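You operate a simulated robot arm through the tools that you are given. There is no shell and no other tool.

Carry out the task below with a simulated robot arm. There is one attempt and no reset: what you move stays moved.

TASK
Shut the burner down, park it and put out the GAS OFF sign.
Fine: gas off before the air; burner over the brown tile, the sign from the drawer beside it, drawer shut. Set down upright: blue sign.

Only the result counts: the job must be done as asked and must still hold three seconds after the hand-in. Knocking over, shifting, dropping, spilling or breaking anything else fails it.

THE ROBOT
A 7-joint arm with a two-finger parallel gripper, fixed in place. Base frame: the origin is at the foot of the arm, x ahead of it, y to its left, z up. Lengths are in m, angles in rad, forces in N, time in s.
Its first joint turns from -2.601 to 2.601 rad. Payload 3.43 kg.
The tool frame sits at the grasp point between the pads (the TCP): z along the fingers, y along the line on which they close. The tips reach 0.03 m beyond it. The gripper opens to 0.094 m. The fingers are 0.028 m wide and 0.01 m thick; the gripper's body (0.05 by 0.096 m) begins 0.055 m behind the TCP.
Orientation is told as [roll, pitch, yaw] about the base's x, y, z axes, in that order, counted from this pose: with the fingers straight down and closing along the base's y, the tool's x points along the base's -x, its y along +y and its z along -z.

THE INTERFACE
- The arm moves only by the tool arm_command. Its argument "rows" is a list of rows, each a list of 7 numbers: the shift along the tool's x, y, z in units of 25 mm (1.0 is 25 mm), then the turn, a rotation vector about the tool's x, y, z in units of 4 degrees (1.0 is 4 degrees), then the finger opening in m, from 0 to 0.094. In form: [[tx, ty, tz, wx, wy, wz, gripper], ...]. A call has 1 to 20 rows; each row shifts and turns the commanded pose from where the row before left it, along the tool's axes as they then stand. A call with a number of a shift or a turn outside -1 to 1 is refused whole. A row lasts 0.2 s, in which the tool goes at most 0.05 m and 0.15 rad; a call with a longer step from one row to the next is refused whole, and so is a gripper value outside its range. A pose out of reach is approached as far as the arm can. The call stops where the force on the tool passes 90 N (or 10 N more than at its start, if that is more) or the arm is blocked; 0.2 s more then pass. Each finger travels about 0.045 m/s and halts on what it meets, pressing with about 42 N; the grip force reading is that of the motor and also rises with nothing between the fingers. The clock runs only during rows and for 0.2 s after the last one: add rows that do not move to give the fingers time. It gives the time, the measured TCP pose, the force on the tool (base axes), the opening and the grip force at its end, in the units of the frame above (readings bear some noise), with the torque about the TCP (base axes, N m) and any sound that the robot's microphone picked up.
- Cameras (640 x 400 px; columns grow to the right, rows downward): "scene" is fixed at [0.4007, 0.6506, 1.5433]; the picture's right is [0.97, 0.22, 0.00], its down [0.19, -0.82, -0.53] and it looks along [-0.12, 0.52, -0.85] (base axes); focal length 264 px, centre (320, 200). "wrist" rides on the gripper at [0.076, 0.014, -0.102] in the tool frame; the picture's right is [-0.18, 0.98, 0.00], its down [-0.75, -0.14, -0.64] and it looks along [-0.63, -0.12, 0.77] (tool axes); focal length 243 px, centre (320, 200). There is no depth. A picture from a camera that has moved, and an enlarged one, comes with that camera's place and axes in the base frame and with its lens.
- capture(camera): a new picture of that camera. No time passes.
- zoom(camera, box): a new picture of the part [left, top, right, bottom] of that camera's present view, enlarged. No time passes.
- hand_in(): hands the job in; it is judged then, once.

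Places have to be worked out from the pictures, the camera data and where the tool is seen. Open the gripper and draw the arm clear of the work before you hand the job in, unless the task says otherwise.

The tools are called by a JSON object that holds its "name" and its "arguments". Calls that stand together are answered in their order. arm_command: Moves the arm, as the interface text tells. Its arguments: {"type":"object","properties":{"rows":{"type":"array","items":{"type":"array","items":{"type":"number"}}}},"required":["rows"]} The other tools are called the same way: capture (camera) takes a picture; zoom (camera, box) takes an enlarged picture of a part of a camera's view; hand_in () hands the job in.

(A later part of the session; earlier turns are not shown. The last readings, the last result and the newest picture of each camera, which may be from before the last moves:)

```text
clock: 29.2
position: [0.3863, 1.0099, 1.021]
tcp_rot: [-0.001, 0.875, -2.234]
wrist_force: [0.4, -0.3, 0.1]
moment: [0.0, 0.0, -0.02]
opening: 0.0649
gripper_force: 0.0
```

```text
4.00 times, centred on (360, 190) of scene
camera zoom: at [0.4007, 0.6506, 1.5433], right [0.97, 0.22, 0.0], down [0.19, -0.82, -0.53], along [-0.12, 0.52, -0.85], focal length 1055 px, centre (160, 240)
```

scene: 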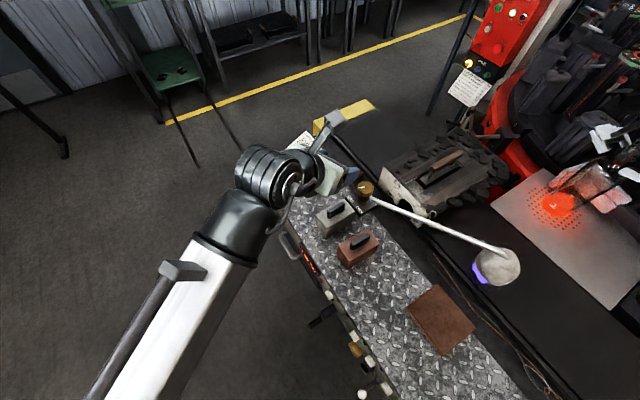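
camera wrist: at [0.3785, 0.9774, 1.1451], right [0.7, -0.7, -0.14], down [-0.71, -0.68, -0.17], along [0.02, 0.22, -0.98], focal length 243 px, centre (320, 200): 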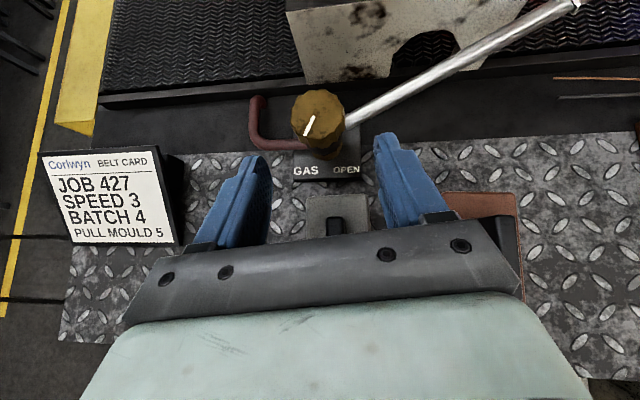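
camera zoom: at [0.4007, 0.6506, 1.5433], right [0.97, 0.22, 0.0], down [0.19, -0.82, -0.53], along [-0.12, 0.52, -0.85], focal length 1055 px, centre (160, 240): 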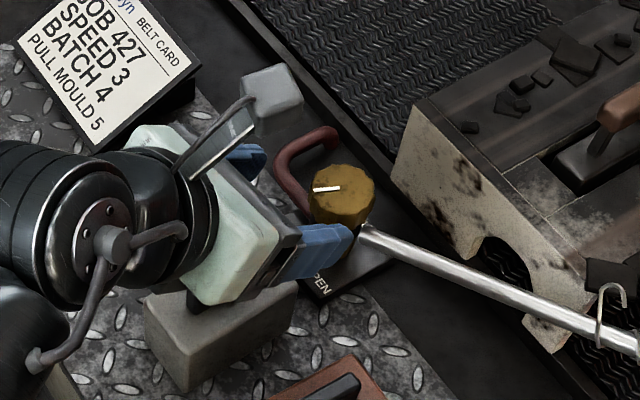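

The knob is centred between the fingers. I advance 68 mm along the finger axis with the gripper open, then look.

{"name": "arm_command", "arguments": {"rows": [[0, 0, 0.685, 0, 0, 0, 0.065], [0, 0, 0.685, 0, 0, 0, 0.065], [0, 0, 0.685, 0, 0, 0, 0.065], [0, 0, 0.685, 0, 0, 0, 0.065]]}}

{"name": "capture", "arguments": {"camera": "wrist"}}

{"name": "zoom", "arguments": {"camera": "scene", "box": [320, 160, 416, 220]}}

```text
clock: 30.2
position: [0.4171, 1.0494, 0.986]
tcp_rot: [-0.002, 0.884, -2.236]
wrist_force: [-8.6, -11.5, 53.0]
moment: [-3.24, 2.35, 0.03]
opening: 0.065
gripper_force: 0.1
```

```text
taken
camera wrist: at [0.4084, 1.0169, 1.1097], right [0.7, -0.7, -0.14], down [-0.71, -0.68, -0.17], along [0.02, 0.23, -0.97], focal length 243 px, centre (320, 200)
```

wrist: 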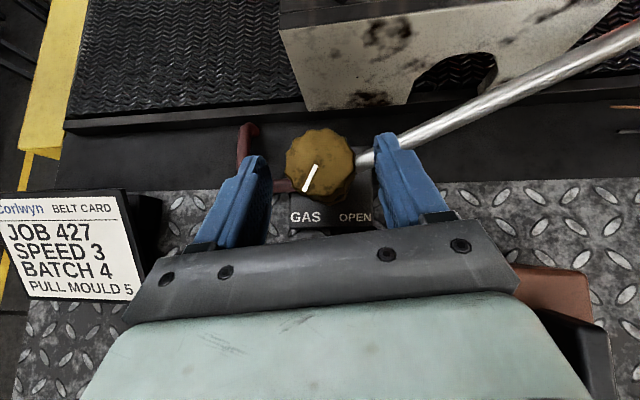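

```text
6.67 times, centred on (368, 190) of scene
camera zoom: at [0.4007, 0.6506, 1.5433], right [0.97, 0.22, 0.0], down [0.19, -0.82, -0.53], along [-0.12, 0.52, -0.85], focal length 1758 px, centre (0, 267)
```

zoom: 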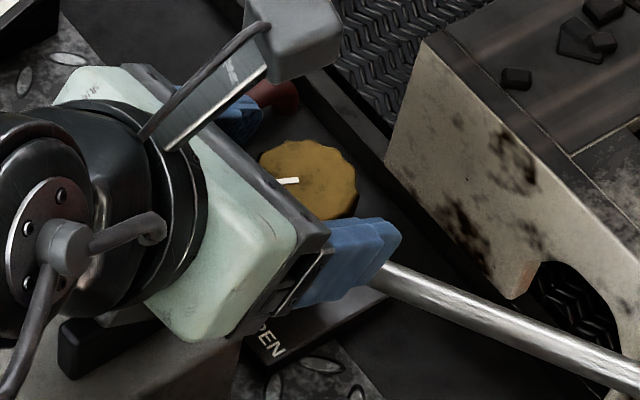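

The tool reads 53 N upward, and the torque puts the contact about 75 mm behind the TCP, so the gripper body is resting on the grey block's handle. I lift straight up off it right away.

{"name": "arm_command", "arguments": {"rows": [[0.384, 0, -0.32, 0, 0, 0, 0.065], [0.77, 0, -0.64, 0, 0, 0, 0.065], [0.77, 0, -0.64, 0, 0, 0, 0.065]]}}

{"name": "zoom", "arguments": {"camera": "scene", "box": [300, 160, 428, 240]}}

{"name": "capture", "arguments": {"camera": "wrist"}}

```text
clock: 31.0
position: [0.4182, 1.0523, 1.0381]
tcp_rot: [-0.002, 0.873, -2.236]
wrist_force: [0.4, -0.8, -0.1]
moment: [-0.02, -0.02, -0.03]
opening: 0.0649
gripper_force: 0.1
```

```text
5.00 times, centred on (364, 200) of scene
camera zoom: at [0.4007, 0.6506, 1.5433], right [0.97, 0.22, 0.0], down [0.19, -0.82, -0.53], along [-0.12, 0.52, -0.85], focal length 1319 px, centre (100, 200)
```

zoom: 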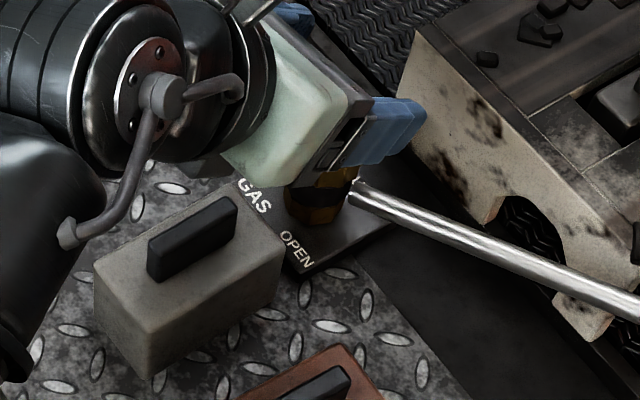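

```text
taken
camera wrist: at [0.4111, 1.0206, 1.1624], right [0.7, -0.7, -0.14], down [-0.71, -0.68, -0.16], along [0.02, 0.22, -0.98], focal length 243 px, centre (320, 200)
```

wrist: 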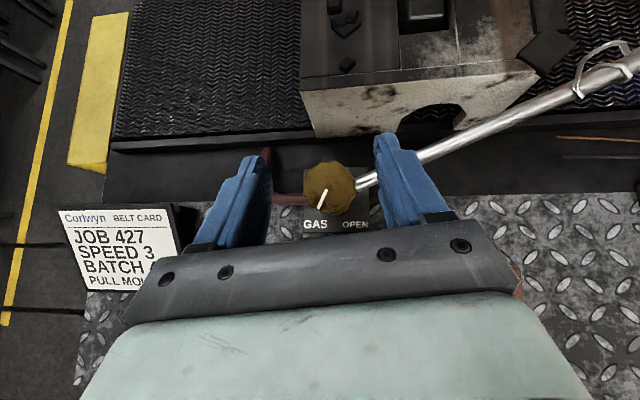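

I've lifted clear with no residual force. I compare the grey block with its earlier place using the same zoom window.

{"name": "zoom", "arguments": {"camera": "scene", "box": [310, 190, 390, 240]}}

```text
8.00 times, centred on (350, 215) of scene
camera zoom: at [0.4007, 0.6506, 1.5433], right [0.97, 0.22, 0.0], down [0.19, -0.82, -0.53], along [-0.12, 0.52, -0.85], focal length 2110 px, centre (80, 80)
```

zoom: 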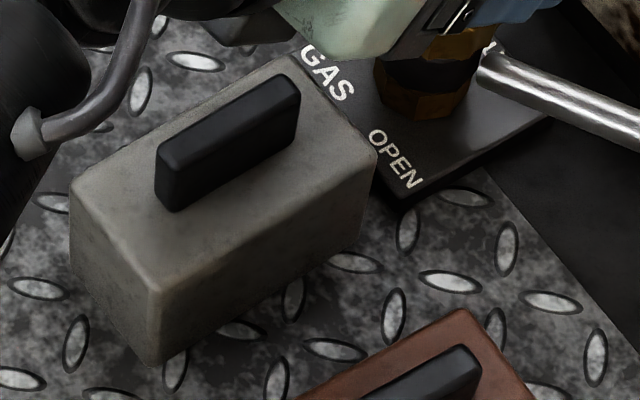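

The grey block was pushed about 9 mm outward along my approach, so I'll put it back. I rise, level the heading with the bench, ease the tilt to 40° and line up above its handle.

{"name": "arm_command", "arguments": {"rows": [[0.77, 0, -0.64, 0, 0, 0, 0.065], [0.77, 0, -0.64, 0, 0, 0, 0.065], [0, 0, 0, -0.71, 0, 0.595, 0.06], [0, 0, 0, -0.71, 0, 0.595, 0.06], [0, 0, 0, 0, -1, 0, 0.06], [0, 0, 0, 0, -1, 0, 0.06], [0, 0, 0, 0, -0.5, 0, 0.06], [-0.9, 0.134, -0.39, 0, 0, 0, 0.06], [-0.9, 0.134, -0.39, 0, 0, 0, 0.06], [-0.9, 0.134, -0.39, 0, 0, 0, 0.06], [-0.9, 0.134, -0.39, 0, 0, 0, 0.06]]}}

{"name": "capture", "arguments": {"camera": "wrist"}}

{"name": "zoom", "arguments": {"camera": "scene", "box": [280, 160, 408, 240]}}

```text
clock: 33.4
position: [0.361, 0.9739, 1.061]
tcp_rot: [-0.001, 0.697, -2.365]
wrist_force: [0.6, 0.0, 0.5]
moment: [-0.01, -0.01, -0.02]
opening: 0.0599
gripper_force: 0.1
```

```text
taken
camera wrist: at [0.3643, 0.96, 1.1891], right [0.59, -0.8, -0.12], down [-0.8, -0.59, 0.01], along [-0.08, 0.09, -0.99], focal length 243 px, centre (320, 200)
```

wrist: 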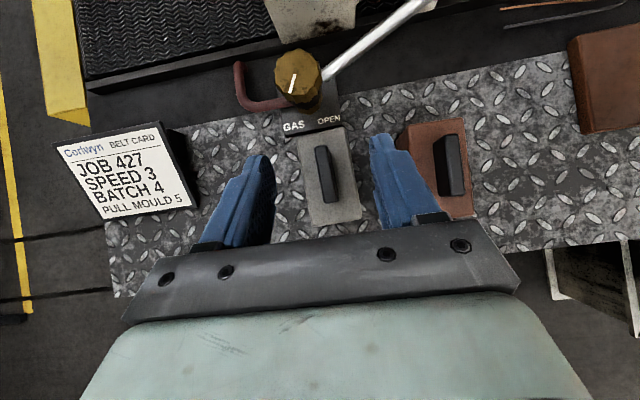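

```text
5.00 times, centred on (344, 200) of scene
camera zoom: at [0.4007, 0.6506, 1.5433], right [0.97, 0.22, 0.0], down [0.19, -0.82, -0.53], along [-0.12, 0.52, -0.85], focal length 1319 px, centre (200, 200)
```

zoom: 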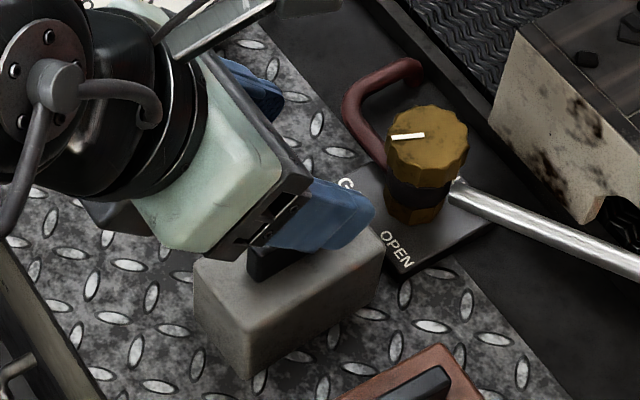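

The handle lies between the fingers, about 2 mm off centre. I descend straight down 65 mm with the fingers either side of it and check the force.

{"name": "arm_command", "arguments": {"rows": [[-0.556, -0.027, 0.665, 0, 0, 0, 0.06], [-0.556, -0.027, 0.665, 0, 0, 0, 0.06], [-0.556, -0.027, 0.665, 0, 0, 0, 0.06]]}}

{"name": "capture", "arguments": {"camera": "wrist"}}

{"name": "zoom", "arguments": {"camera": "scene", "box": [310, 190, 390, 240]}}

```text
clock: 34.2
position: [0.3597, 0.977, 0.9969]
tcp_rot: [-0.001, 0.699, -2.366]
wrist_force: [-0.6, -0.1, 0.2]
moment: [0.0, 0.0, 0.01]
opening: 0.06
gripper_force: 0.0
```

```text
taken
camera wrist: at [0.3635, 0.9622, 1.1248], right [0.59, -0.8, -0.12], down [-0.8, -0.59, 0.01], along [-0.08, 0.09, -0.99], focal length 243 px, centre (320, 200)
```

wrist: 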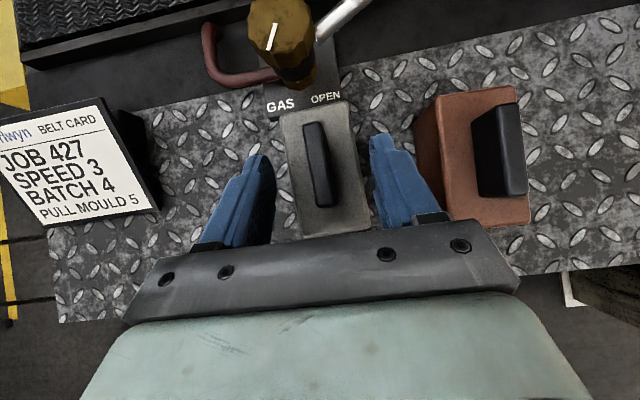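

```text
8.00 times, centred on (350, 215) of scene
camera zoom: at [0.4007, 0.6506, 1.5433], right [0.97, 0.22, 0.0], down [0.19, -0.82, -0.53], along [-0.12, 0.52, -0.85], focal length 2110 px, centre (80, 80)
```

zoom: 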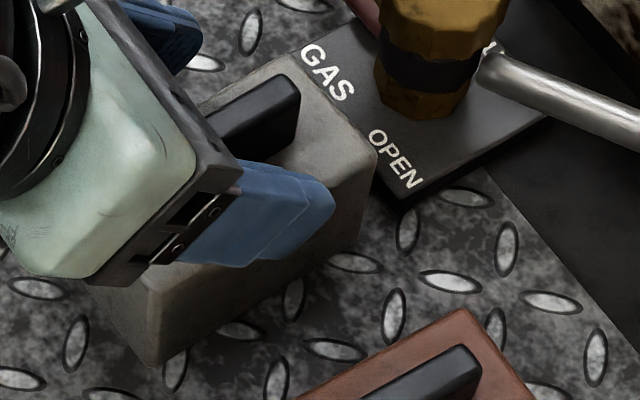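

The handle is well centred and there is no contact force. I close the gripper on it.

{"name": "arm_command", "arguments": {"rows": [[0, 0, 0, 0, 0, 0, 0.04], [0, 0, 0, 0, 0, 0, 0.025], [0, 0, 0, 0, 0, 0, 0.01], [0, 0, 0, 0, 0, 0, 0.0], [0, 0, 0, 0, 0, 0, 0.0]]}}

{"name": "zoom", "arguments": {"camera": "scene", "box": [310, 190, 390, 240]}}

{"name": "capture", "arguments": {"camera": "wrist"}}

```text
clock: 35.4
position: [0.3599, 0.9784, 0.9973]
tcp_rot: [0.0, 0.699, -2.364]
wrist_force: [1.1, -2.2, -0.5]
moment: [-0.14, 0.06, -0.02]
opening: 0.0162
gripper_force: 41.6
```

```text
8.00 times, centred on (350, 215) of scene
camera zoom: at [0.4007, 0.6506, 1.5433], right [0.97, 0.22, 0.0], down [0.19, -0.82, -0.53], along [-0.12, 0.52, -0.85], focal length 2110 px, centre (80, 80)
```

zoom: 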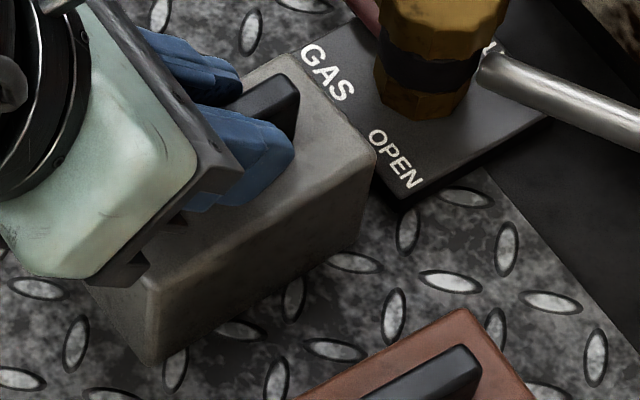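

```text
taken
camera wrist: at [0.3638, 0.9621, 1.1249], right [0.59, -0.8, -0.12], down [-0.8, -0.59, 0.01], along [-0.08, 0.09, -0.99], focal length 243 px, centre (320, 200)
```

wrist: 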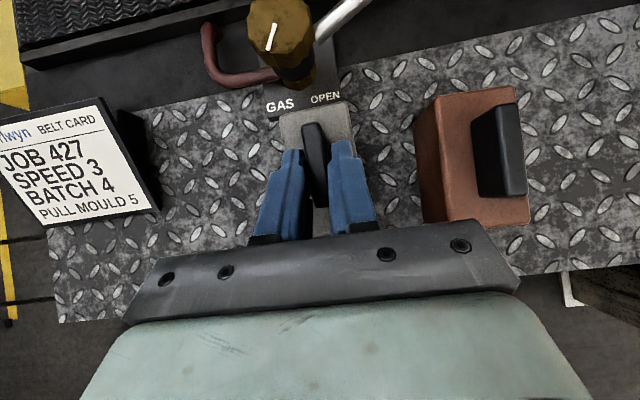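

The handle is gripped (opening 16 mm, 42 N). I lift a millimetre, draw the block back 8.7 mm and 2.5 mm right, and lower it again.

{"name": "arm_command", "arguments": {"rows": [[0.039, 0, -0.046, 0, 0, 0, 0.0], [0, 0, 0, 0, 0, 0, 0.0], [-0.089, 0.033, -0.075, 0, 0, 0, 0.0], [-0.089, 0.033, -0.075, 0, 0, 0, 0.0], [-0.089, 0.033, -0.075, 0, 0, 0, 0.0], [0, 0, 0, 0, 0, 0, 0.0], [-0.039, 0, 0.046, 0, 0, 0, 0.0], [0, 0, 0, 0, 0, 0, 0.0]]}}

{"name": "zoom", "arguments": {"camera": "scene", "box": [310, 190, 390, 240]}}

```text
clock: 37.2
position: [0.3549, 0.9691, 0.9983]
tcp_rot: [-0.003, 0.699, -2.366]
wrist_force: [-3.8, 0.7, 3.2]
moment: [-0.38, 0.37, -0.06]
opening: 0.0158
gripper_force: 41.9
```

```text
8.00 times, centred on (350, 215) of scene
camera zoom: at [0.4007, 0.6506, 1.5433], right [0.97, 0.22, 0.0], down [0.19, -0.82, -0.53], along [-0.12, 0.52, -0.85], focal length 2110 px, centre (80, 80)
```

zoom: 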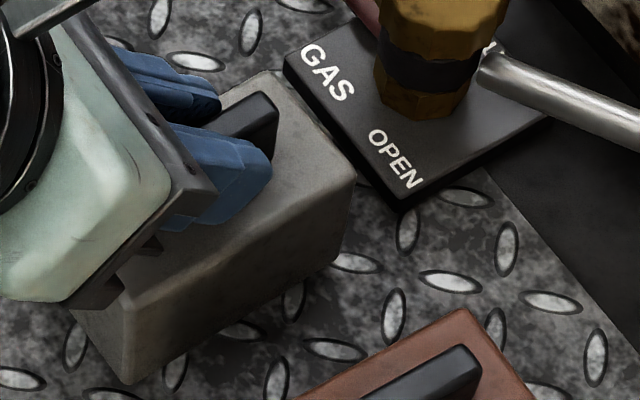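

The block's corners match their original pixels again. I open the fingers and rise straight up off the handle.

{"name": "arm_command", "arguments": {"rows": [[0, 0, 0, 0, 0, 0, 0.03], [0, 0, 0, 0, 0, 0, 0.06], [0, 0, 0, 0, 0, 0, 0.06], [0.643, 0, -0.766, 0, 0, 0, 0.06], [0.643, 0, -0.766, 0, 0, 0, 0.06], [0.643, 0, -0.766, 0, 0, 0, 0.06], [0.643, 0, -0.766, 0, 0, 0, 0.06]]}}

{"name": "zoom", "arguments": {"camera": "scene", "box": [310, 190, 390, 240]}}

{"name": "capture", "arguments": {"camera": "wrist"}}

```text
clock: 38.8
position: [0.356, 0.9701, 1.0967]
tcp_rot: [-0.001, 0.7, -2.364]
wrist_force: [-0.9, 0.7, -0.2]
moment: [-0.01, 0.03, 0.01]
opening: 0.0598
gripper_force: 0.0
```

```text
8.00 times, centred on (350, 215) of scene
camera zoom: at [0.4007, 0.6506, 1.5433], right [0.97, 0.22, 0.0], down [0.19, -0.82, -0.53], along [-0.12, 0.52, -0.85], focal length 2110 px, centre (80, 80)
```

zoom: 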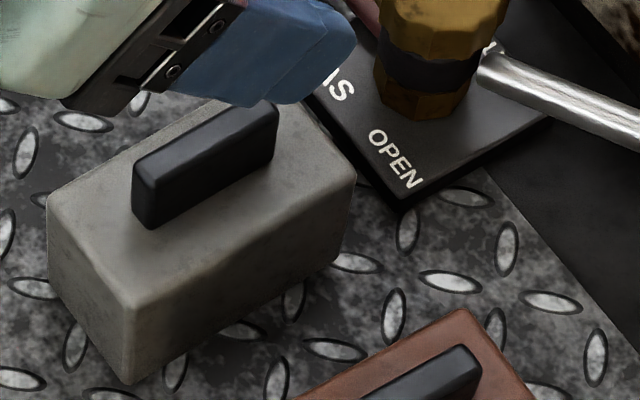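

```text
taken
camera wrist: at [0.36, 0.9549, 1.225], right [0.59, -0.8, -0.12], down [-0.8, -0.59, 0.01], along [-0.08, 0.09, -0.99], focal length 243 px, centre (320, 200)
```

wrist: 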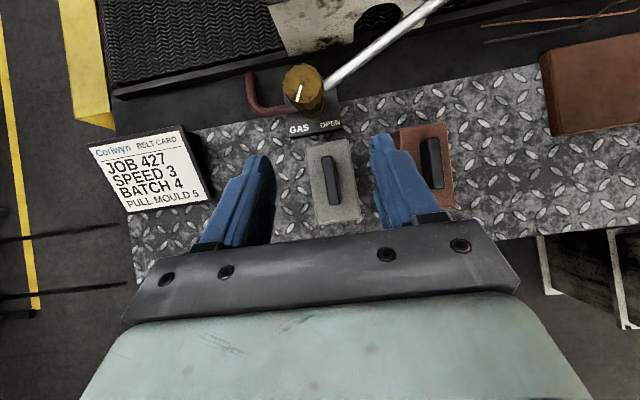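

The grey block is back where it was. For the knob I'll use a steeper hand (30° tilt) so the gripper body clears the block's handle, positioned about 7 cm above the knob first.

{"name": "arm_command", "arguments": {"rows": [[0, 0, 0, 0.804, 0, -0.958, 0.065], [0, 0, 0, 0.804, 0, -0.958, 0.065], [0, 0, 0, 0.804, 0, -0.958, 0.065], [0, 0, 0, 0, -1, 0, 0.065], [0, 0, 0, 0, -1, 0, 0.065], [0, 0, 0, 0, -0.5, 0, 0.065], [0.711, 0.15, 0.952, 0, 0, 0, 0.065], [0.711, 0.15, 0.952, 0, 0, 0, 0.065], [0.711, 0.15, 0.952, 0, 0, 0, 0.065], [0.711, 0.15, 0.952, 0, 0, 0, 0.065]]}}

{"name": "capture", "arguments": {"camera": "wrist"}}

{"name": "zoom", "arguments": {"camera": "scene", "box": [290, 140, 450, 240]}}

```text
clock: 41.0
position: [0.4245, 1.0561, 1.0515]
tcp_rot: [-0.003, 0.525, -2.102]
wrist_force: [0.0, -0.2, -0.3]
moment: [0.01, -0.01, 0.0]
opening: 0.065
gripper_force: 0.0
```

```text
taken
camera wrist: at [0.4432, 1.0621, 1.1777], right [0.77, -0.63, -0.09], down [-0.61, -0.77, 0.18], along [-0.18, -0.08, -0.98], focal length 243 px, centre (320, 200)
```

wrist: 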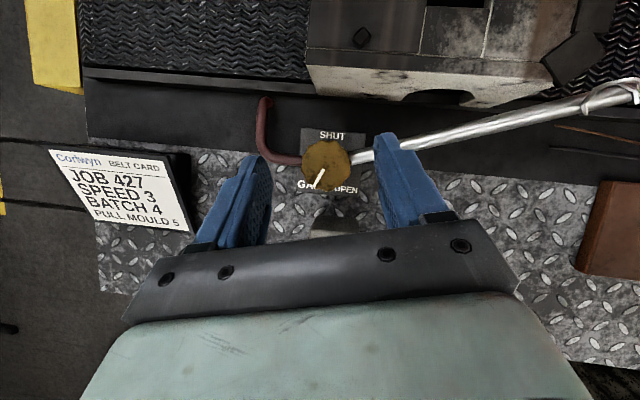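

```text
4.00 times, centred on (370, 190) of scene
camera zoom: at [0.4007, 0.6506, 1.5433], right [0.97, 0.22, 0.0], down [0.19, -0.82, -0.53], along [-0.12, 0.52, -0.85], focal length 1055 px, centre (120, 240)
```

zoom: 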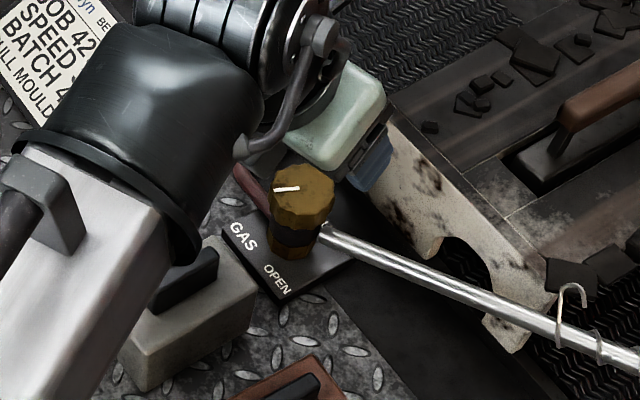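

Reach is fine at this steeper tilt, and I can now see "SHUT" at the rear of the plate. I zoom in to read the pointer angle.

{"name": "zoom", "arguments": {"camera": "wrist", "box": [270, 115, 390, 205]}}

```text
4.44 times, centred on (330, 160) of wrist
camera zoom: at [0.4432, 1.0621, 1.1777], right [0.77, -0.63, -0.09], down [-0.61, -0.77, 0.18], along [-0.18, -0.08, -0.98], focal length 1078 px, centre (276, 378)
```

zoom: 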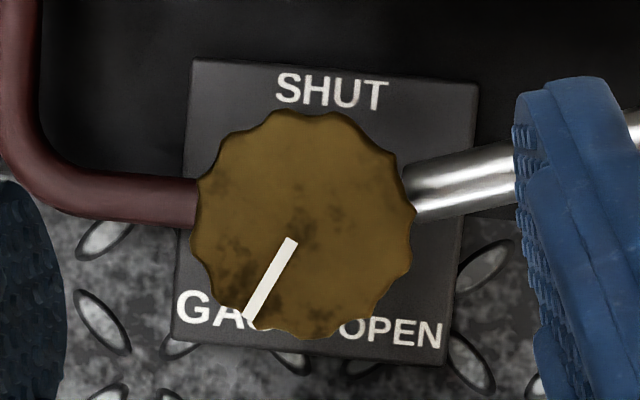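

SHUT is straight to the rear and the pointer sits front-left, so clockwise (via the left) leads to SHUT. I descend vertically onto the knob with the fingers open and check the force.

{"name": "arm_command", "arguments": {"rows": [[-0.492, -0.013, 0.819, 0, 0, 0, 0.065], [-0.492, -0.013, 0.819, 0, 0, 0, 0.065], [-0.492, -0.013, 0.819, 0, 0, 0, 0.065]]}}

{"name": "capture", "arguments": {"camera": "wrist"}}

{"name": "zoom", "arguments": {"camera": "scene", "box": [310, 160, 430, 235]}}

```text
clock: 41.8
position: [0.4213, 1.0553, 0.9821]
tcp_rot: [-0.002, 0.529, -2.1]
wrist_force: [-2.0, -2.3, 18.8]
moment: [-0.28, -0.73, -0.11]
opening: 0.0646
gripper_force: 0.2
```

```text
taken
camera wrist: at [0.4403, 1.0605, 1.1082], right [0.77, -0.63, -0.09], down [-0.61, -0.77, 0.17], along [-0.18, -0.08, -0.98], focal length 243 px, centre (320, 200)
```

wrist: 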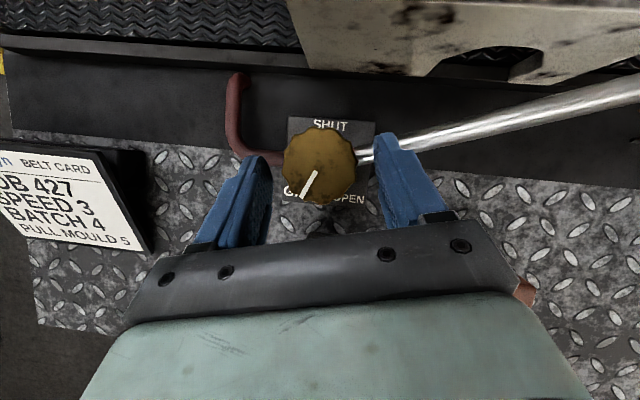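

```text
5.33 times, centred on (370, 198) of scene
camera zoom: at [0.4007, 0.6506, 1.5433], right [0.97, 0.22, 0.0], down [0.19, -0.82, -0.53], along [-0.12, 0.52, -0.85], focal length 1406 px, centre (53, 213)
```

zoom: 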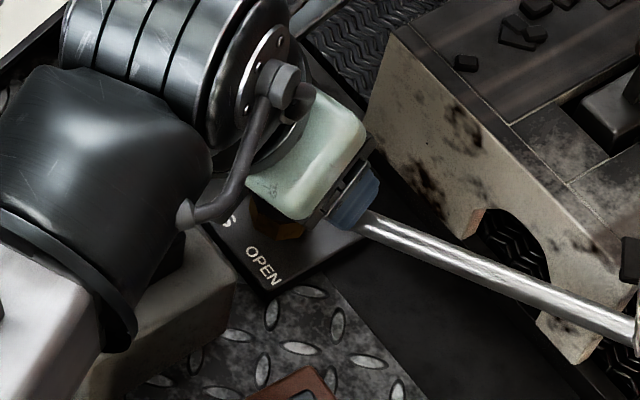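

The 19 N comes from the right fingertip just touching the pipe, whose top is near z = 0.954. I raise 7 mm, shift slightly forward, then close on the upper part of the knob.

{"name": "arm_command", "arguments": {"rows": [[0.296, 0, -0.152, 0, 0, 0, 0.065], [0, 0, 0, 0, 0, 0, 0.065]]}}

{"name": "arm_command", "arguments": {"rows": [[0, 0, 0, 0, 0, 0, 0.05], [0, 0, 0, 0, 0, 0, 0.04], [0, 0, 0, 0, 0, 0, 0.03], [0, 0, 0, 0, 0, 0, 0.0], [0, 0, 0, 0, 0, 0, 0.0]]}}

{"name": "capture", "arguments": {"camera": "wrist"}}

```text
clock: 42.4
position: [0.4243, 1.0611, 0.9856]
tcp_rot: [-0.002, 0.525, -2.099]
wrist_force: [-0.2, 0.5, -0.7]
moment: [0.01, -0.01, 0.02]
opening: 0.0653
gripper_force: 0.1
```

```text
clock: 43.6
position: [0.4242, 1.0592, 0.9861]
tcp_rot: [0.0, 0.524, -2.101]
wrist_force: [7.6, -2.6, -1.7]
moment: [-0.06, -0.29, -0.07]
opening: 0.0409
gripper_force: 45.1
```

```text
taken
camera wrist: at [0.4439, 1.0652, 1.1122], right [0.77, -0.64, -0.09], down [-0.61, -0.77, 0.18], along [-0.18, -0.08, -0.98], focal length 243 px, centre (320, 200)
```

wrist: 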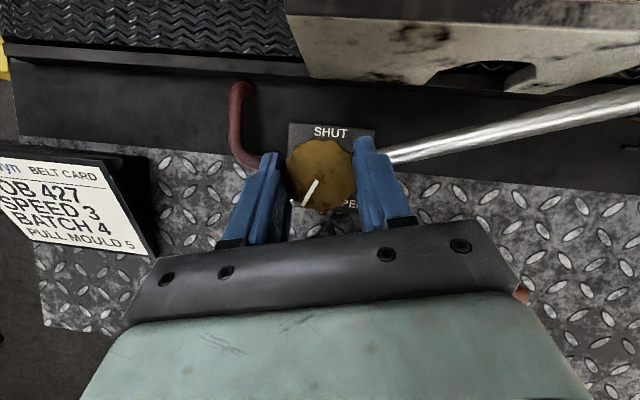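

The knob is gripped (opening 41 mm). I turn clockwise 18° about the knob's vertical axis as a first trial.

{"name": "arm_command", "arguments": {"rows": [[0, -0.024, 0, -0.563, 0, 0.974, 0.0], [0, -0.024, 0, -0.563, 0, 0.974, 0.0], [0, -0.024, 0, -0.563, 0, 0.974, 0.0], [0, -0.024, 0, -0.563, 0, 0.974, 0.0]]}}

{"name": "capture", "arguments": {"camera": "wrist"}}

```text
clock: 44.6
position: [0.4229, 1.0588, 0.9847]
tcp_rot: [-0.002, 0.524, -2.417]
wrist_force: [5.6, -4.8, -2.4]
moment: [0.03, -0.68, -0.05]
opening: 0.0407
gripper_force: 45.3
```

```text
taken
camera wrist: at [0.4434, 1.06, 1.1122], right [0.53, -0.84, -0.09], down [-0.82, -0.54, 0.18], along [-0.2, -0.02, -0.98], focal length 243 px, centre (320, 200)
```

wrist: 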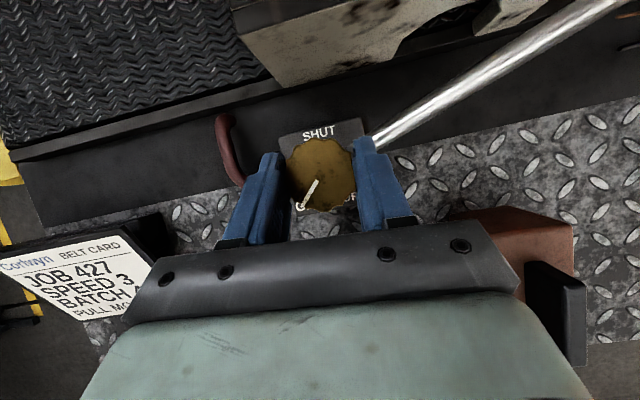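

The knob turns with the hand under little torque. I continue clockwise in larger strokes.

{"name": "arm_command", "arguments": {"rows": [[0, -0.024, 0, -0.563, 0, 0.974, 0.0], [0, -0.024, 0, -0.563, 0, 0.974, 0.0], [0, -0.024, 0, -0.563, 0, 0.974, 0.0], [0, -0.024, 0, -0.563, 0, 0.974, 0.0], [0, -0.024, 0, -0.563, 0, 0.974, 0.0], [0, -0.024, 0, -0.563, 0, 0.974, 0.0], [0, -0.024, 0, -0.563, 0, 0.974, 0.0], [0, -0.024, 0, -0.563, 0, 0.974, 0.0]]}}

{"name": "capture", "arguments": {"camera": "wrist"}}

{"name": "capture", "arguments": {"camera": "scene"}}

```text
clock: 46.4
position: [0.4221, 1.0641, 0.986]
tcp_rot: [0.0, 0.52, -3.048]
wrist_force: [11.2, -16.9, -6.3]
moment: [-0.51, -0.66, -0.16]
opening: 0.041
gripper_force: 45.2
```

```text
taken
camera wrist: at [0.4375, 1.0515, 1.1123], right [-0.07, -0.99, -0.09], down [-0.98, 0.05, 0.18], along [-0.17, 0.1, -0.98], focal length 243 px, centre (320, 200)
```

wrist: 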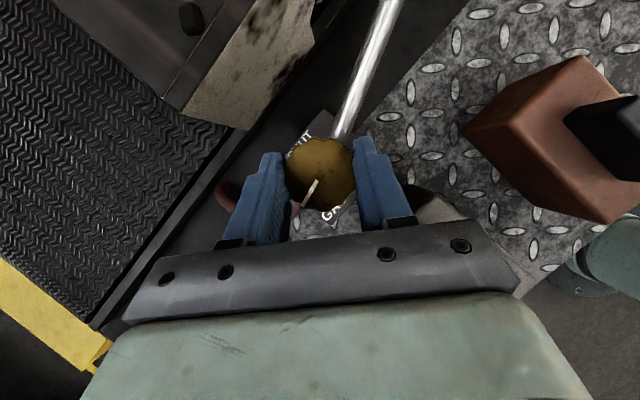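

```text
taken
```

scene: 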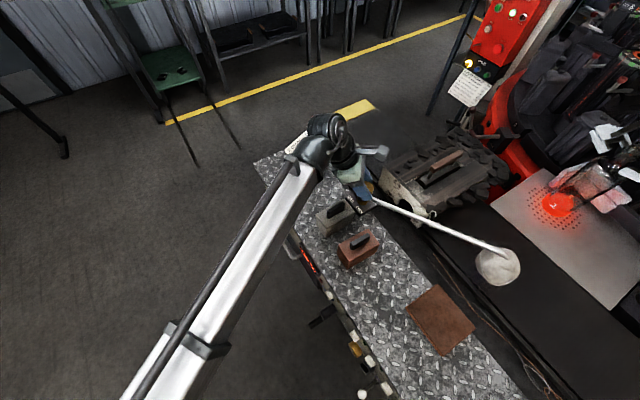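

I've turned it 54° so far and the violet flame seems to have gone. I zoom in on the burner to confirm, and on the knob.

{"name": "zoom", "arguments": {"camera": "scene", "box": [440, 220, 560, 310]}}

{"name": "zoom", "arguments": {"camera": "wrist", "box": [250, 110, 390, 230]}}

{"name": "zoom", "arguments": {"camera": "scene", "box": [310, 160, 430, 235]}}

```text
4.44 times, centred on (500, 265) of scene
camera zoom: at [0.4007, 0.6506, 1.5433], right [0.97, 0.22, 0.0], down [0.19, -0.82, -0.53], along [-0.12, 0.52, -0.85], focal length 1172 px, centre (-480, -89)
```

zoom: 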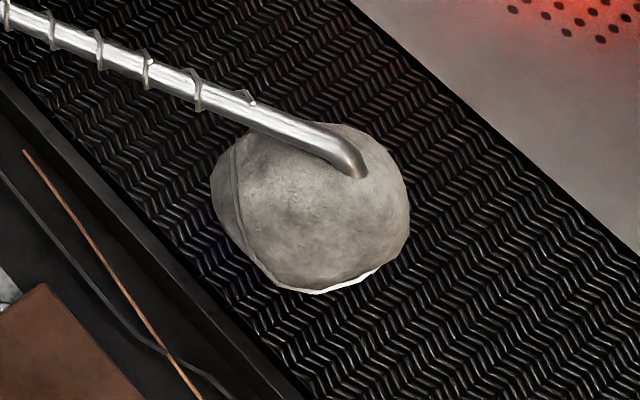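

```text
3.33 times, centred on (320, 170) of wrist
camera zoom: at [0.4375, 1.0515, 1.1123], right [-0.07, -0.99, -0.09], down [-0.98, 0.05, 0.18], along [-0.17, 0.1, -0.98], focal length 809 px, centre (320, 300)
```

zoom: 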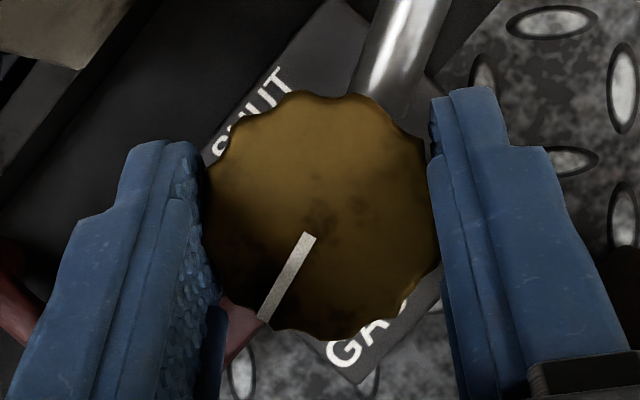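

```text
5.33 times, centred on (370, 198) of scene
camera zoom: at [0.4007, 0.6506, 1.5433], right [0.97, 0.22, 0.0], down [0.19, -0.82, -0.53], along [-0.12, 0.52, -0.85], focal length 1406 px, centre (53, 213)
```

zoom: 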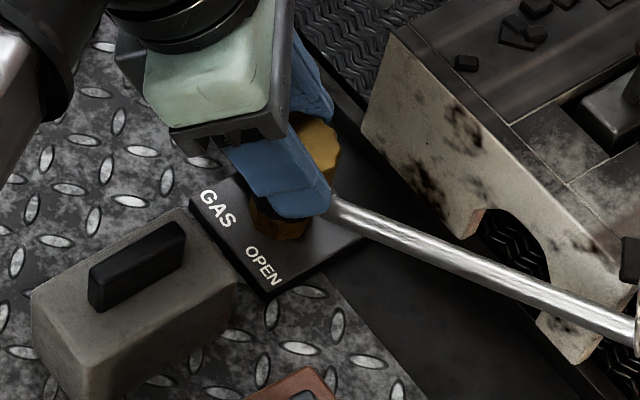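

The flame is out, but the pointer hasn't reached SHUT (rear) yet. I carry on clockwise as far as the arm comfortably allows.

{"name": "arm_command", "arguments": {"rows": [[0, -0.024, 0, -0.563, 0, 0.974, 0.0], [0, -0.024, 0, -0.563, 0, 0.974, 0.0], [0, -0.024, 0, -0.563, 0, 0.974, 0.0], [0, -0.024, 0, -0.563, 0, 0.974, 0.0], [0, -0.024, 0, -0.563, 0, 0.974, 0.0], [0, -0.024, 0, -0.563, 0, 0.974, 0.0]]}}

{"name": "capture", "arguments": {"camera": "wrist"}}

{"name": "zoom", "arguments": {"camera": "scene", "box": [310, 160, 430, 235]}}

```text
clock: 47.8
position: [0.422, 1.0664, 0.986]
tcp_rot: [0.002, 0.524, 2.762]
wrist_force: [20.3, -33.3, -14.4]
moment: [-0.19, -0.11, -0.16]
opening: 0.0408
gripper_force: 45.0
```

```text
taken
camera wrist: at [0.4301, 1.0485, 1.1124], right [-0.51, -0.85, -0.09], down [-0.85, 0.49, 0.18], along [-0.11, 0.17, -0.98], focal length 243 px, centre (320, 200)
```

wrist: 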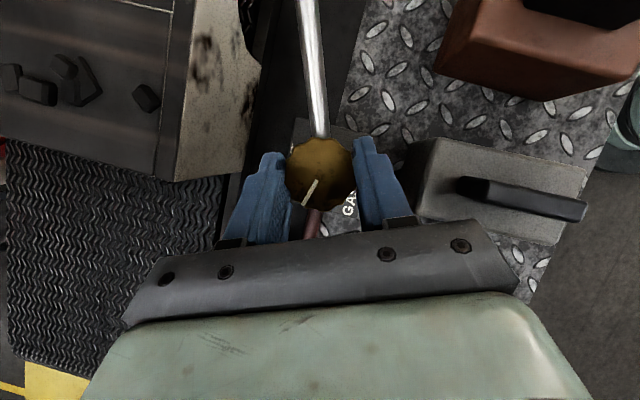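

```text
5.33 times, centred on (370, 198) of scene
camera zoom: at [0.4007, 0.6506, 1.5433], right [0.97, 0.22, 0.0], down [0.19, -0.82, -0.53], along [-0.12, 0.52, -0.85], focal length 1406 px, centre (53, 213)
```

zoom: 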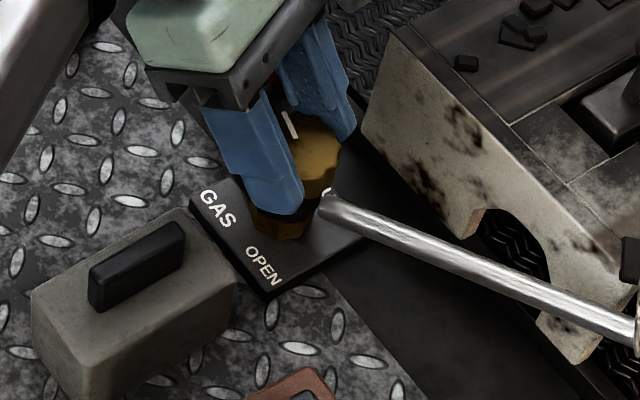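

The side force is building from a small centring error, and the pointer still has about 73° to go. I release, rise 4 cm, and swing the hand back counter-clockwise for a second grip.

{"name": "arm_command", "arguments": {"rows": [[0.13, 0.158, 0.188, 0, 0, 0, 0.0], [0, 0, 0, 0, 0, 0, 0.05], [0, 0, 0, 0, 0, 0, 0.065], [0, 0, 0, 0, 0, 0, 0.065], [0.5, 0, -0.866, 0, 0, 0, 0.065], [0.5, 0, -0.866, 0, 0, 0, 0.065]]}}

{"name": "capture", "arguments": {"camera": "wrist"}}

{"name": "zoom", "arguments": {"camera": "scene", "box": [310, 160, 430, 235]}}

```text
clock: 49.2
position: [0.4235, 1.0633, 1.034]
tcp_rot: [-0.002, 0.523, 2.764]
wrist_force: [-0.7, 0.3, -0.6]
moment: [0.0, -0.02, 0.02]
opening: 0.0651
gripper_force: 0.1
```

```text
taken
camera wrist: at [0.4315, 1.045, 1.1604], right [-0.51, -0.86, -0.09], down [-0.85, 0.49, 0.18], along [-0.11, 0.17, -0.98], focal length 243 px, centre (320, 200)
```

wrist: 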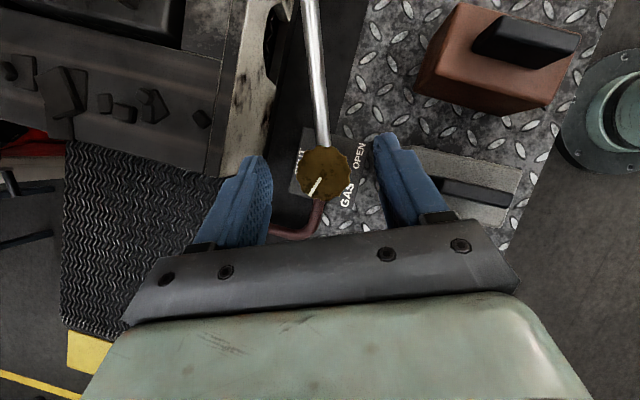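

```text
5.33 times, centred on (370, 198) of scene
camera zoom: at [0.4007, 0.6506, 1.5433], right [0.97, 0.22, 0.0], down [0.19, -0.82, -0.53], along [-0.12, 0.52, -0.85], focal length 1406 px, centre (53, 213)
```

zoom: 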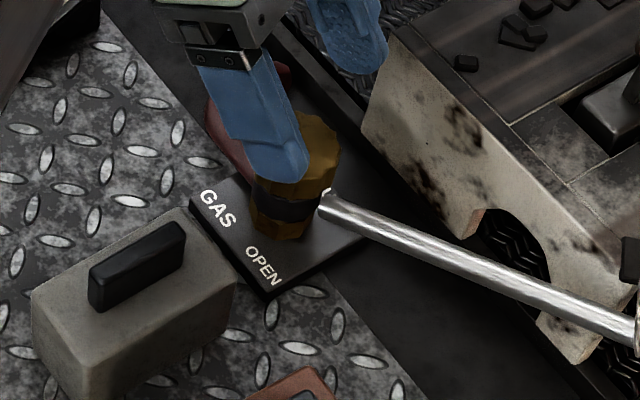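

From the grip positions, the knob's true axis is (0.4274, 1.0643). I swing back counter-clockwise 81° above the knob and re-centre on that axis.

{"name": "arm_command", "arguments": {"rows": [[0, 0, 0, 0.563, 0, -0.974, 0.065], [0, 0, 0, 0.563, 0, -0.974, 0.065], [0, 0, 0, 0.563, 0, -0.974, 0.065], [0, 0, 0, 0.563, 0, -0.974, 0.065], [0, 0, 0, 0.563, 0, -0.974, 0.065], [0, 0, 0, 0.563, 0, -0.974, 0.065], [0, 0, 0, 0.563, 0, -0.974, 0.065], [0, 0, 0, 0.563, 0, -0.974, 0.065], [0, 0, 0, 0.563, 0, -0.974, 0.065], [0, 0, 0, 0.563, 0, -0.974, 0.065], [0, 0, 0, 0.563, 0, -0.974, 0.065], [0, 0, 0, 0.563, 0, -0.974, 0.065], [0, 0, 0, 0.563, 0, -0.974, 0.065], [0, 0, 0, 0.563, 0, -0.974, 0.065], [0, 0, 0, 0.563, 0, -0.974, 0.065], [0, 0, 0, 0.563, 0, -0.974, 0.065], [0, 0, 0, 0.563, 0, -0.974, 0.065], [0, 0, 0, 0.563, 0, -0.974, 0.065], [-0.108, 0.116, -0.064, 0, 0, 0, 0.065]]}}

{"name": "capture", "arguments": {"camera": "wrist"}}

{"name": "zoom", "arguments": {"camera": "wrist", "box": [250, 100, 390, 220]}}

```text
clock: 53.2
position: [0.4253, 1.0574, 1.035]
tcp_rot: [-0.002, 0.523, -2.101]
wrist_force: [0.3, -0.8, 1.3]
moment: [0.0, 0.04, 0.01]
opening: 0.0651
gripper_force: 0.1
```

```text
taken
camera wrist: at [0.4449, 1.0641, 1.1597], right [0.77, -0.63, -0.09], down [-0.61, -0.77, 0.18], along [-0.18, -0.08, -0.98], focal length 243 px, centre (320, 200)
```

wrist: 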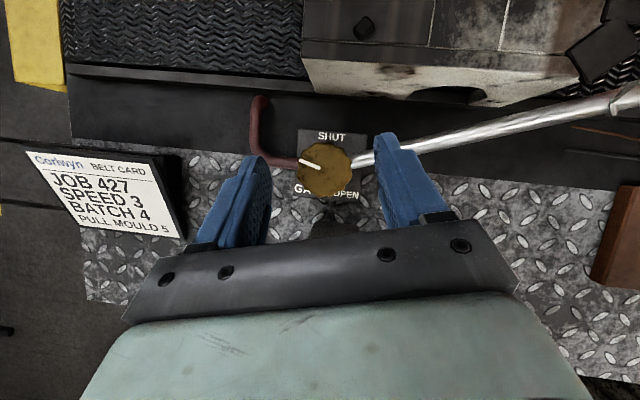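

```text
3.33 times, centred on (320, 160) of wrist
camera zoom: at [0.4449, 1.0641, 1.1597], right [0.77, -0.63, -0.09], down [-0.61, -0.77, 0.18], along [-0.18, -0.08, -0.98], focal length 809 px, centre (320, 333)
```

zoom: 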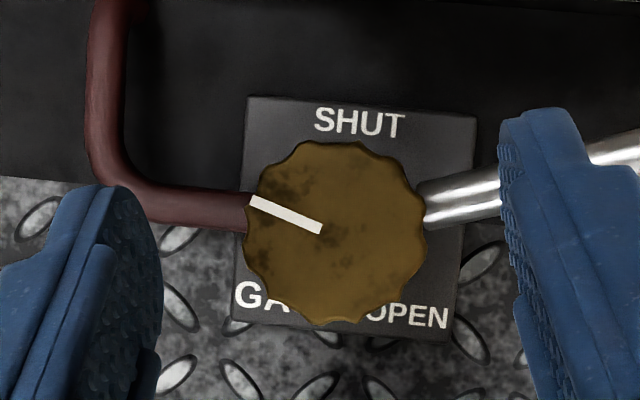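

The pointer now aims left, about 70° short of SHUT. I descend to the same grip as before and close.

{"name": "arm_command", "arguments": {"rows": [[-0.47, -0.036, 0.854, 0, 0, 0, 0.065], [-0.47, -0.036, 0.854, 0, 0, 0, 0.065], [0, 0, 0, 0, 0, 0, 0.065]]}}

{"name": "arm_command", "arguments": {"rows": [[0, 0, 0, 0, 0, 0, 0.05], [0, 0, 0, 0, 0, 0, 0.04], [0, 0, 0, 0, 0, 0, 0.0], [0, 0, 0, 0, 0, 0, 0.0], [0, 0, 0, 0, 0, 0, 0.0]]}}

```text
clock: 54.0
position: [0.4243, 1.0612, 0.9858]
tcp_rot: [-0.002, 0.524, -2.1]
wrist_force: [1.1, 0.3, 0.1]
moment: [0.03, -0.02, 0.04]
opening: 0.0647
gripper_force: 0.1
```

```text
clock: 55.2
position: [0.424, 1.0588, 0.9853]
tcp_rot: [0.0, 0.523, -2.102]
wrist_force: [3.1, -2.3, -0.5]
moment: [-0.06, -0.08, -0.03]
opening: 0.0414
gripper_force: 44.9
```

The grip is clean with little side force. I turn 45° clockwise and check.

{"name": "arm_command", "arguments": {"rows": [[0, -0.019, 0, -0.563, 0, 0.974, 0.0], [0, -0.019, 0, -0.563, 0, 0.974, 0.0], [0, -0.019, 0, -0.563, 0, 0.974, 0.0], [0, -0.019, 0, -0.563, 0, 0.974, 0.0], [0, -0.019, 0, -0.563, 0, 0.974, 0.0], [0, -0.019, 0, -0.563, 0, 0.974, 0.0], [0, -0.019, 0, -0.563, 0, 0.974, 0.0], [0, -0.019, 0, -0.563, 0, 0.974, 0.0], [0, -0.019, 0, -0.563, 0, 0.974, 0.0], [0, -0.019, 0, -0.563, 0, 0.974, 0.0]]}}

{"name": "zoom", "arguments": {"camera": "wrist", "box": [250, 100, 390, 220]}}

```text
clock: 57.4
position: [0.423, 1.0628, 0.9862]
tcp_rot: [0.0, 0.525, -2.89]
wrist_force: [14.8, -8.9, 10.5]
moment: [0.11, -0.81, -0.06]
opening: 0.0413
gripper_force: 45.3
```

```text
3.33 times, centred on (320, 160) of wrist
camera zoom: at [0.4396, 1.0532, 1.112], right [0.09, -0.99, -0.09], down [-0.98, -0.11, 0.18], along [-0.19, 0.08, -0.98], focal length 809 px, centre (320, 333)
```

zoom: 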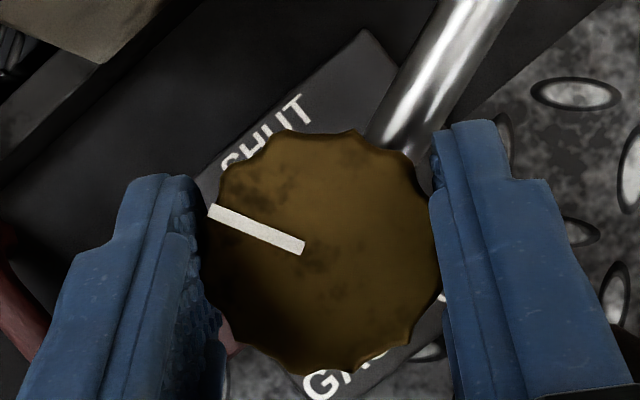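

About 25° remain. I turn a further 22° and look at the pointer against the SHUT label.

{"name": "arm_command", "arguments": {"rows": [[0, -0.019, 0, -0.563, 0, 0.974, 0.0], [0, -0.019, 0, -0.563, 0, 0.974, 0.0], [0, -0.019, 0, -0.563, 0, 0.974, 0.0], [0, -0.019, 0, -0.563, 0, 0.974, 0.0], [0, -0.019, 0, -0.563, 0, 0.974, 0.0]]}}

{"name": "zoom", "arguments": {"camera": "wrist", "box": [250, 100, 390, 220]}}

{"name": "zoom", "arguments": {"camera": "scene", "box": [310, 160, 430, 235]}}

```text
clock: 58.6
position: [0.4218, 1.0644, 0.9849]
tcp_rot: [0.001, 0.526, 3.0]
wrist_force: [20.2, -15.3, 7.8]
moment: [-0.17, 0.14, -0.06]
opening: 0.0414
gripper_force: 44.6
```

```text
3.33 times, centred on (320, 160) of wrist
camera zoom: at [0.4341, 1.0493, 1.112], right [-0.3, -0.95, -0.09], down [-0.94, 0.28, 0.18], along [-0.14, 0.14, -0.98], focal length 809 px, centre (320, 333)
```

zoom: 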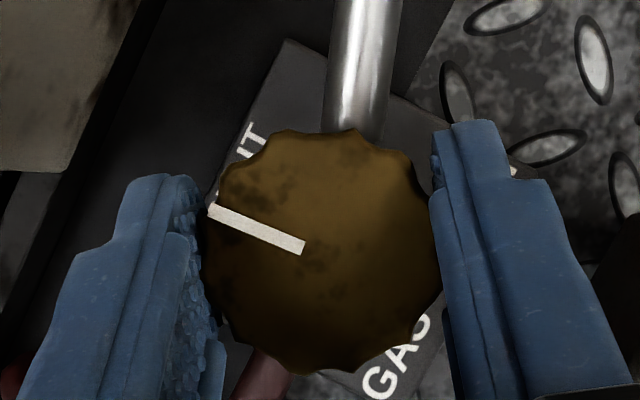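

```text
5.33 times, centred on (370, 198) of scene
camera zoom: at [0.4007, 0.6506, 1.5433], right [0.97, 0.22, 0.0], down [0.19, -0.82, -0.53], along [-0.12, 0.52, -0.85], focal length 1406 px, centre (53, 213)
```

zoom: 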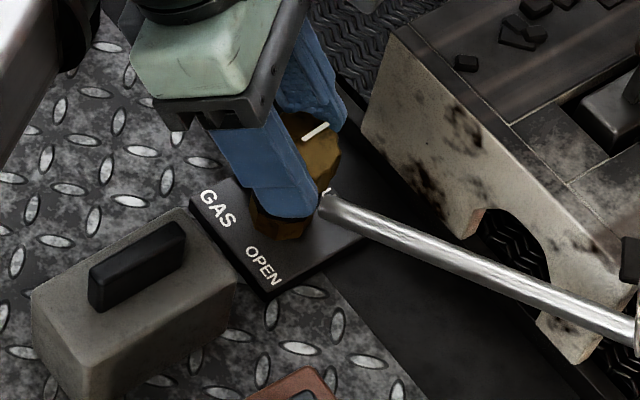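

The pointer is within a few degrees of SHUT. I turn gently a few degrees further to feel for the end stop.

{"name": "arm_command", "arguments": {"rows": [[0, -0.008, 0, -0.25, 0, 0.433, 0.0], [0, -0.008, 0, -0.25, 0, 0.433, 0.0], [0, -0.008, 0, -0.25, 0, 0.433, 0.0], [0, 0, 0, 0, 0, 0, 0.0]]}}

{"name": "zoom", "arguments": {"camera": "wrist", "box": [250, 100, 390, 220]}}

{"name": "zoom", "arguments": {"camera": "scene", "box": [340, 165, 400, 210]}}

```text
clock: 59.6
position: [0.4229, 1.0652, 0.9863]
tcp_rot: [0.001, 0.526, 2.894]
wrist_force: [20.0, -22.5, 4.5]
moment: [-0.29, 0.03, -0.04]
opening: 0.0413
gripper_force: 45.0
```

```text
3.33 times, centred on (320, 160) of wrist
camera zoom: at [0.4322, 1.0488, 1.112], right [-0.39, -0.91, -0.09], down [-0.91, 0.37, 0.18], along [-0.13, 0.15, -0.98], focal length 809 px, centre (320, 333)
```

zoom: 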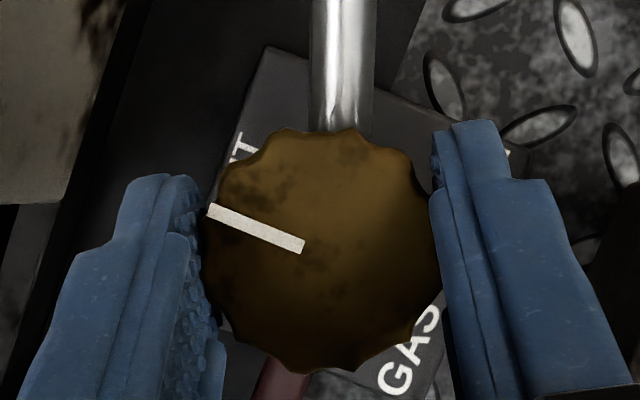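

```text
8.89 times, centred on (370, 188) of scene
camera zoom: at [0.4007, 0.6506, 1.5433], right [0.97, 0.22, 0.0], down [0.19, -0.82, -0.53], along [-0.12, 0.52, -0.85], focal length 2344 px, centre (-124, 311)
```

zoom: 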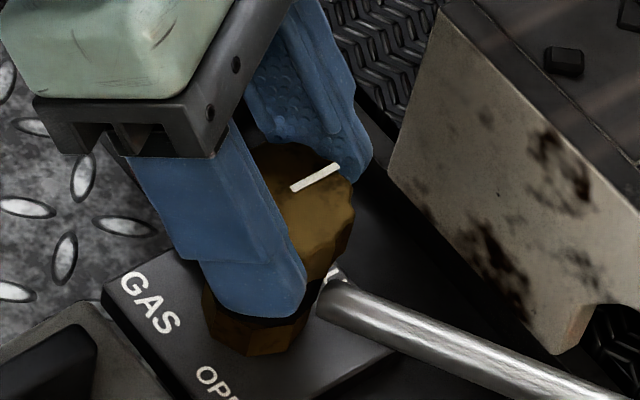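

By the camera axes the pointer is at about azimuth 44°, essentially on SHUT, and the resisting torque is still small. I nudge 4° more to see whether the stop is reached.

{"name": "arm_command", "arguments": {"rows": [[0, -0.006, 0, -0.25, 0, 0.433, 0.0], [0, -0.006, 0, -0.25, 0, 0.433, 0.0], [0, 0, 0, 0, 0, 0, 0.0]]}}

{"name": "zoom", "arguments": {"camera": "wrist", "box": [250, 100, 390, 220]}}

```text
clock: 60.4
position: [0.4211, 1.0672, 0.9848]
tcp_rot: [0.001, 0.525, 2.827]
wrist_force: [7.3, -18.9, -1.6]
moment: [-0.79, -1.17, -0.12]
opening: 0.0406
gripper_force: 45.1
```

```text
3.33 times, centred on (320, 160) of wrist
camera zoom: at [0.4299, 1.0488, 1.1119], right [-0.45, -0.89, -0.09], down [-0.88, 0.43, 0.18], along [-0.12, 0.16, -0.98], focal length 809 px, centre (320, 333)
```

zoom: 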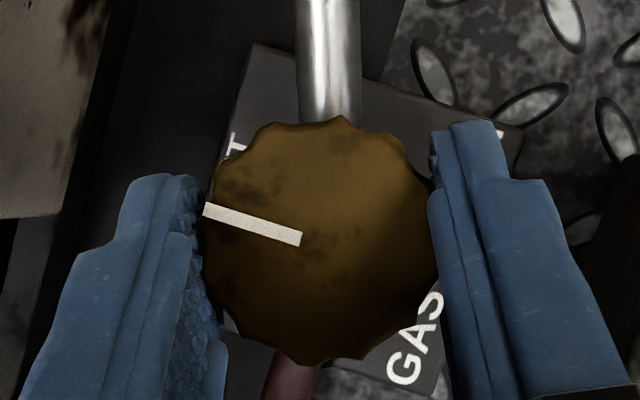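

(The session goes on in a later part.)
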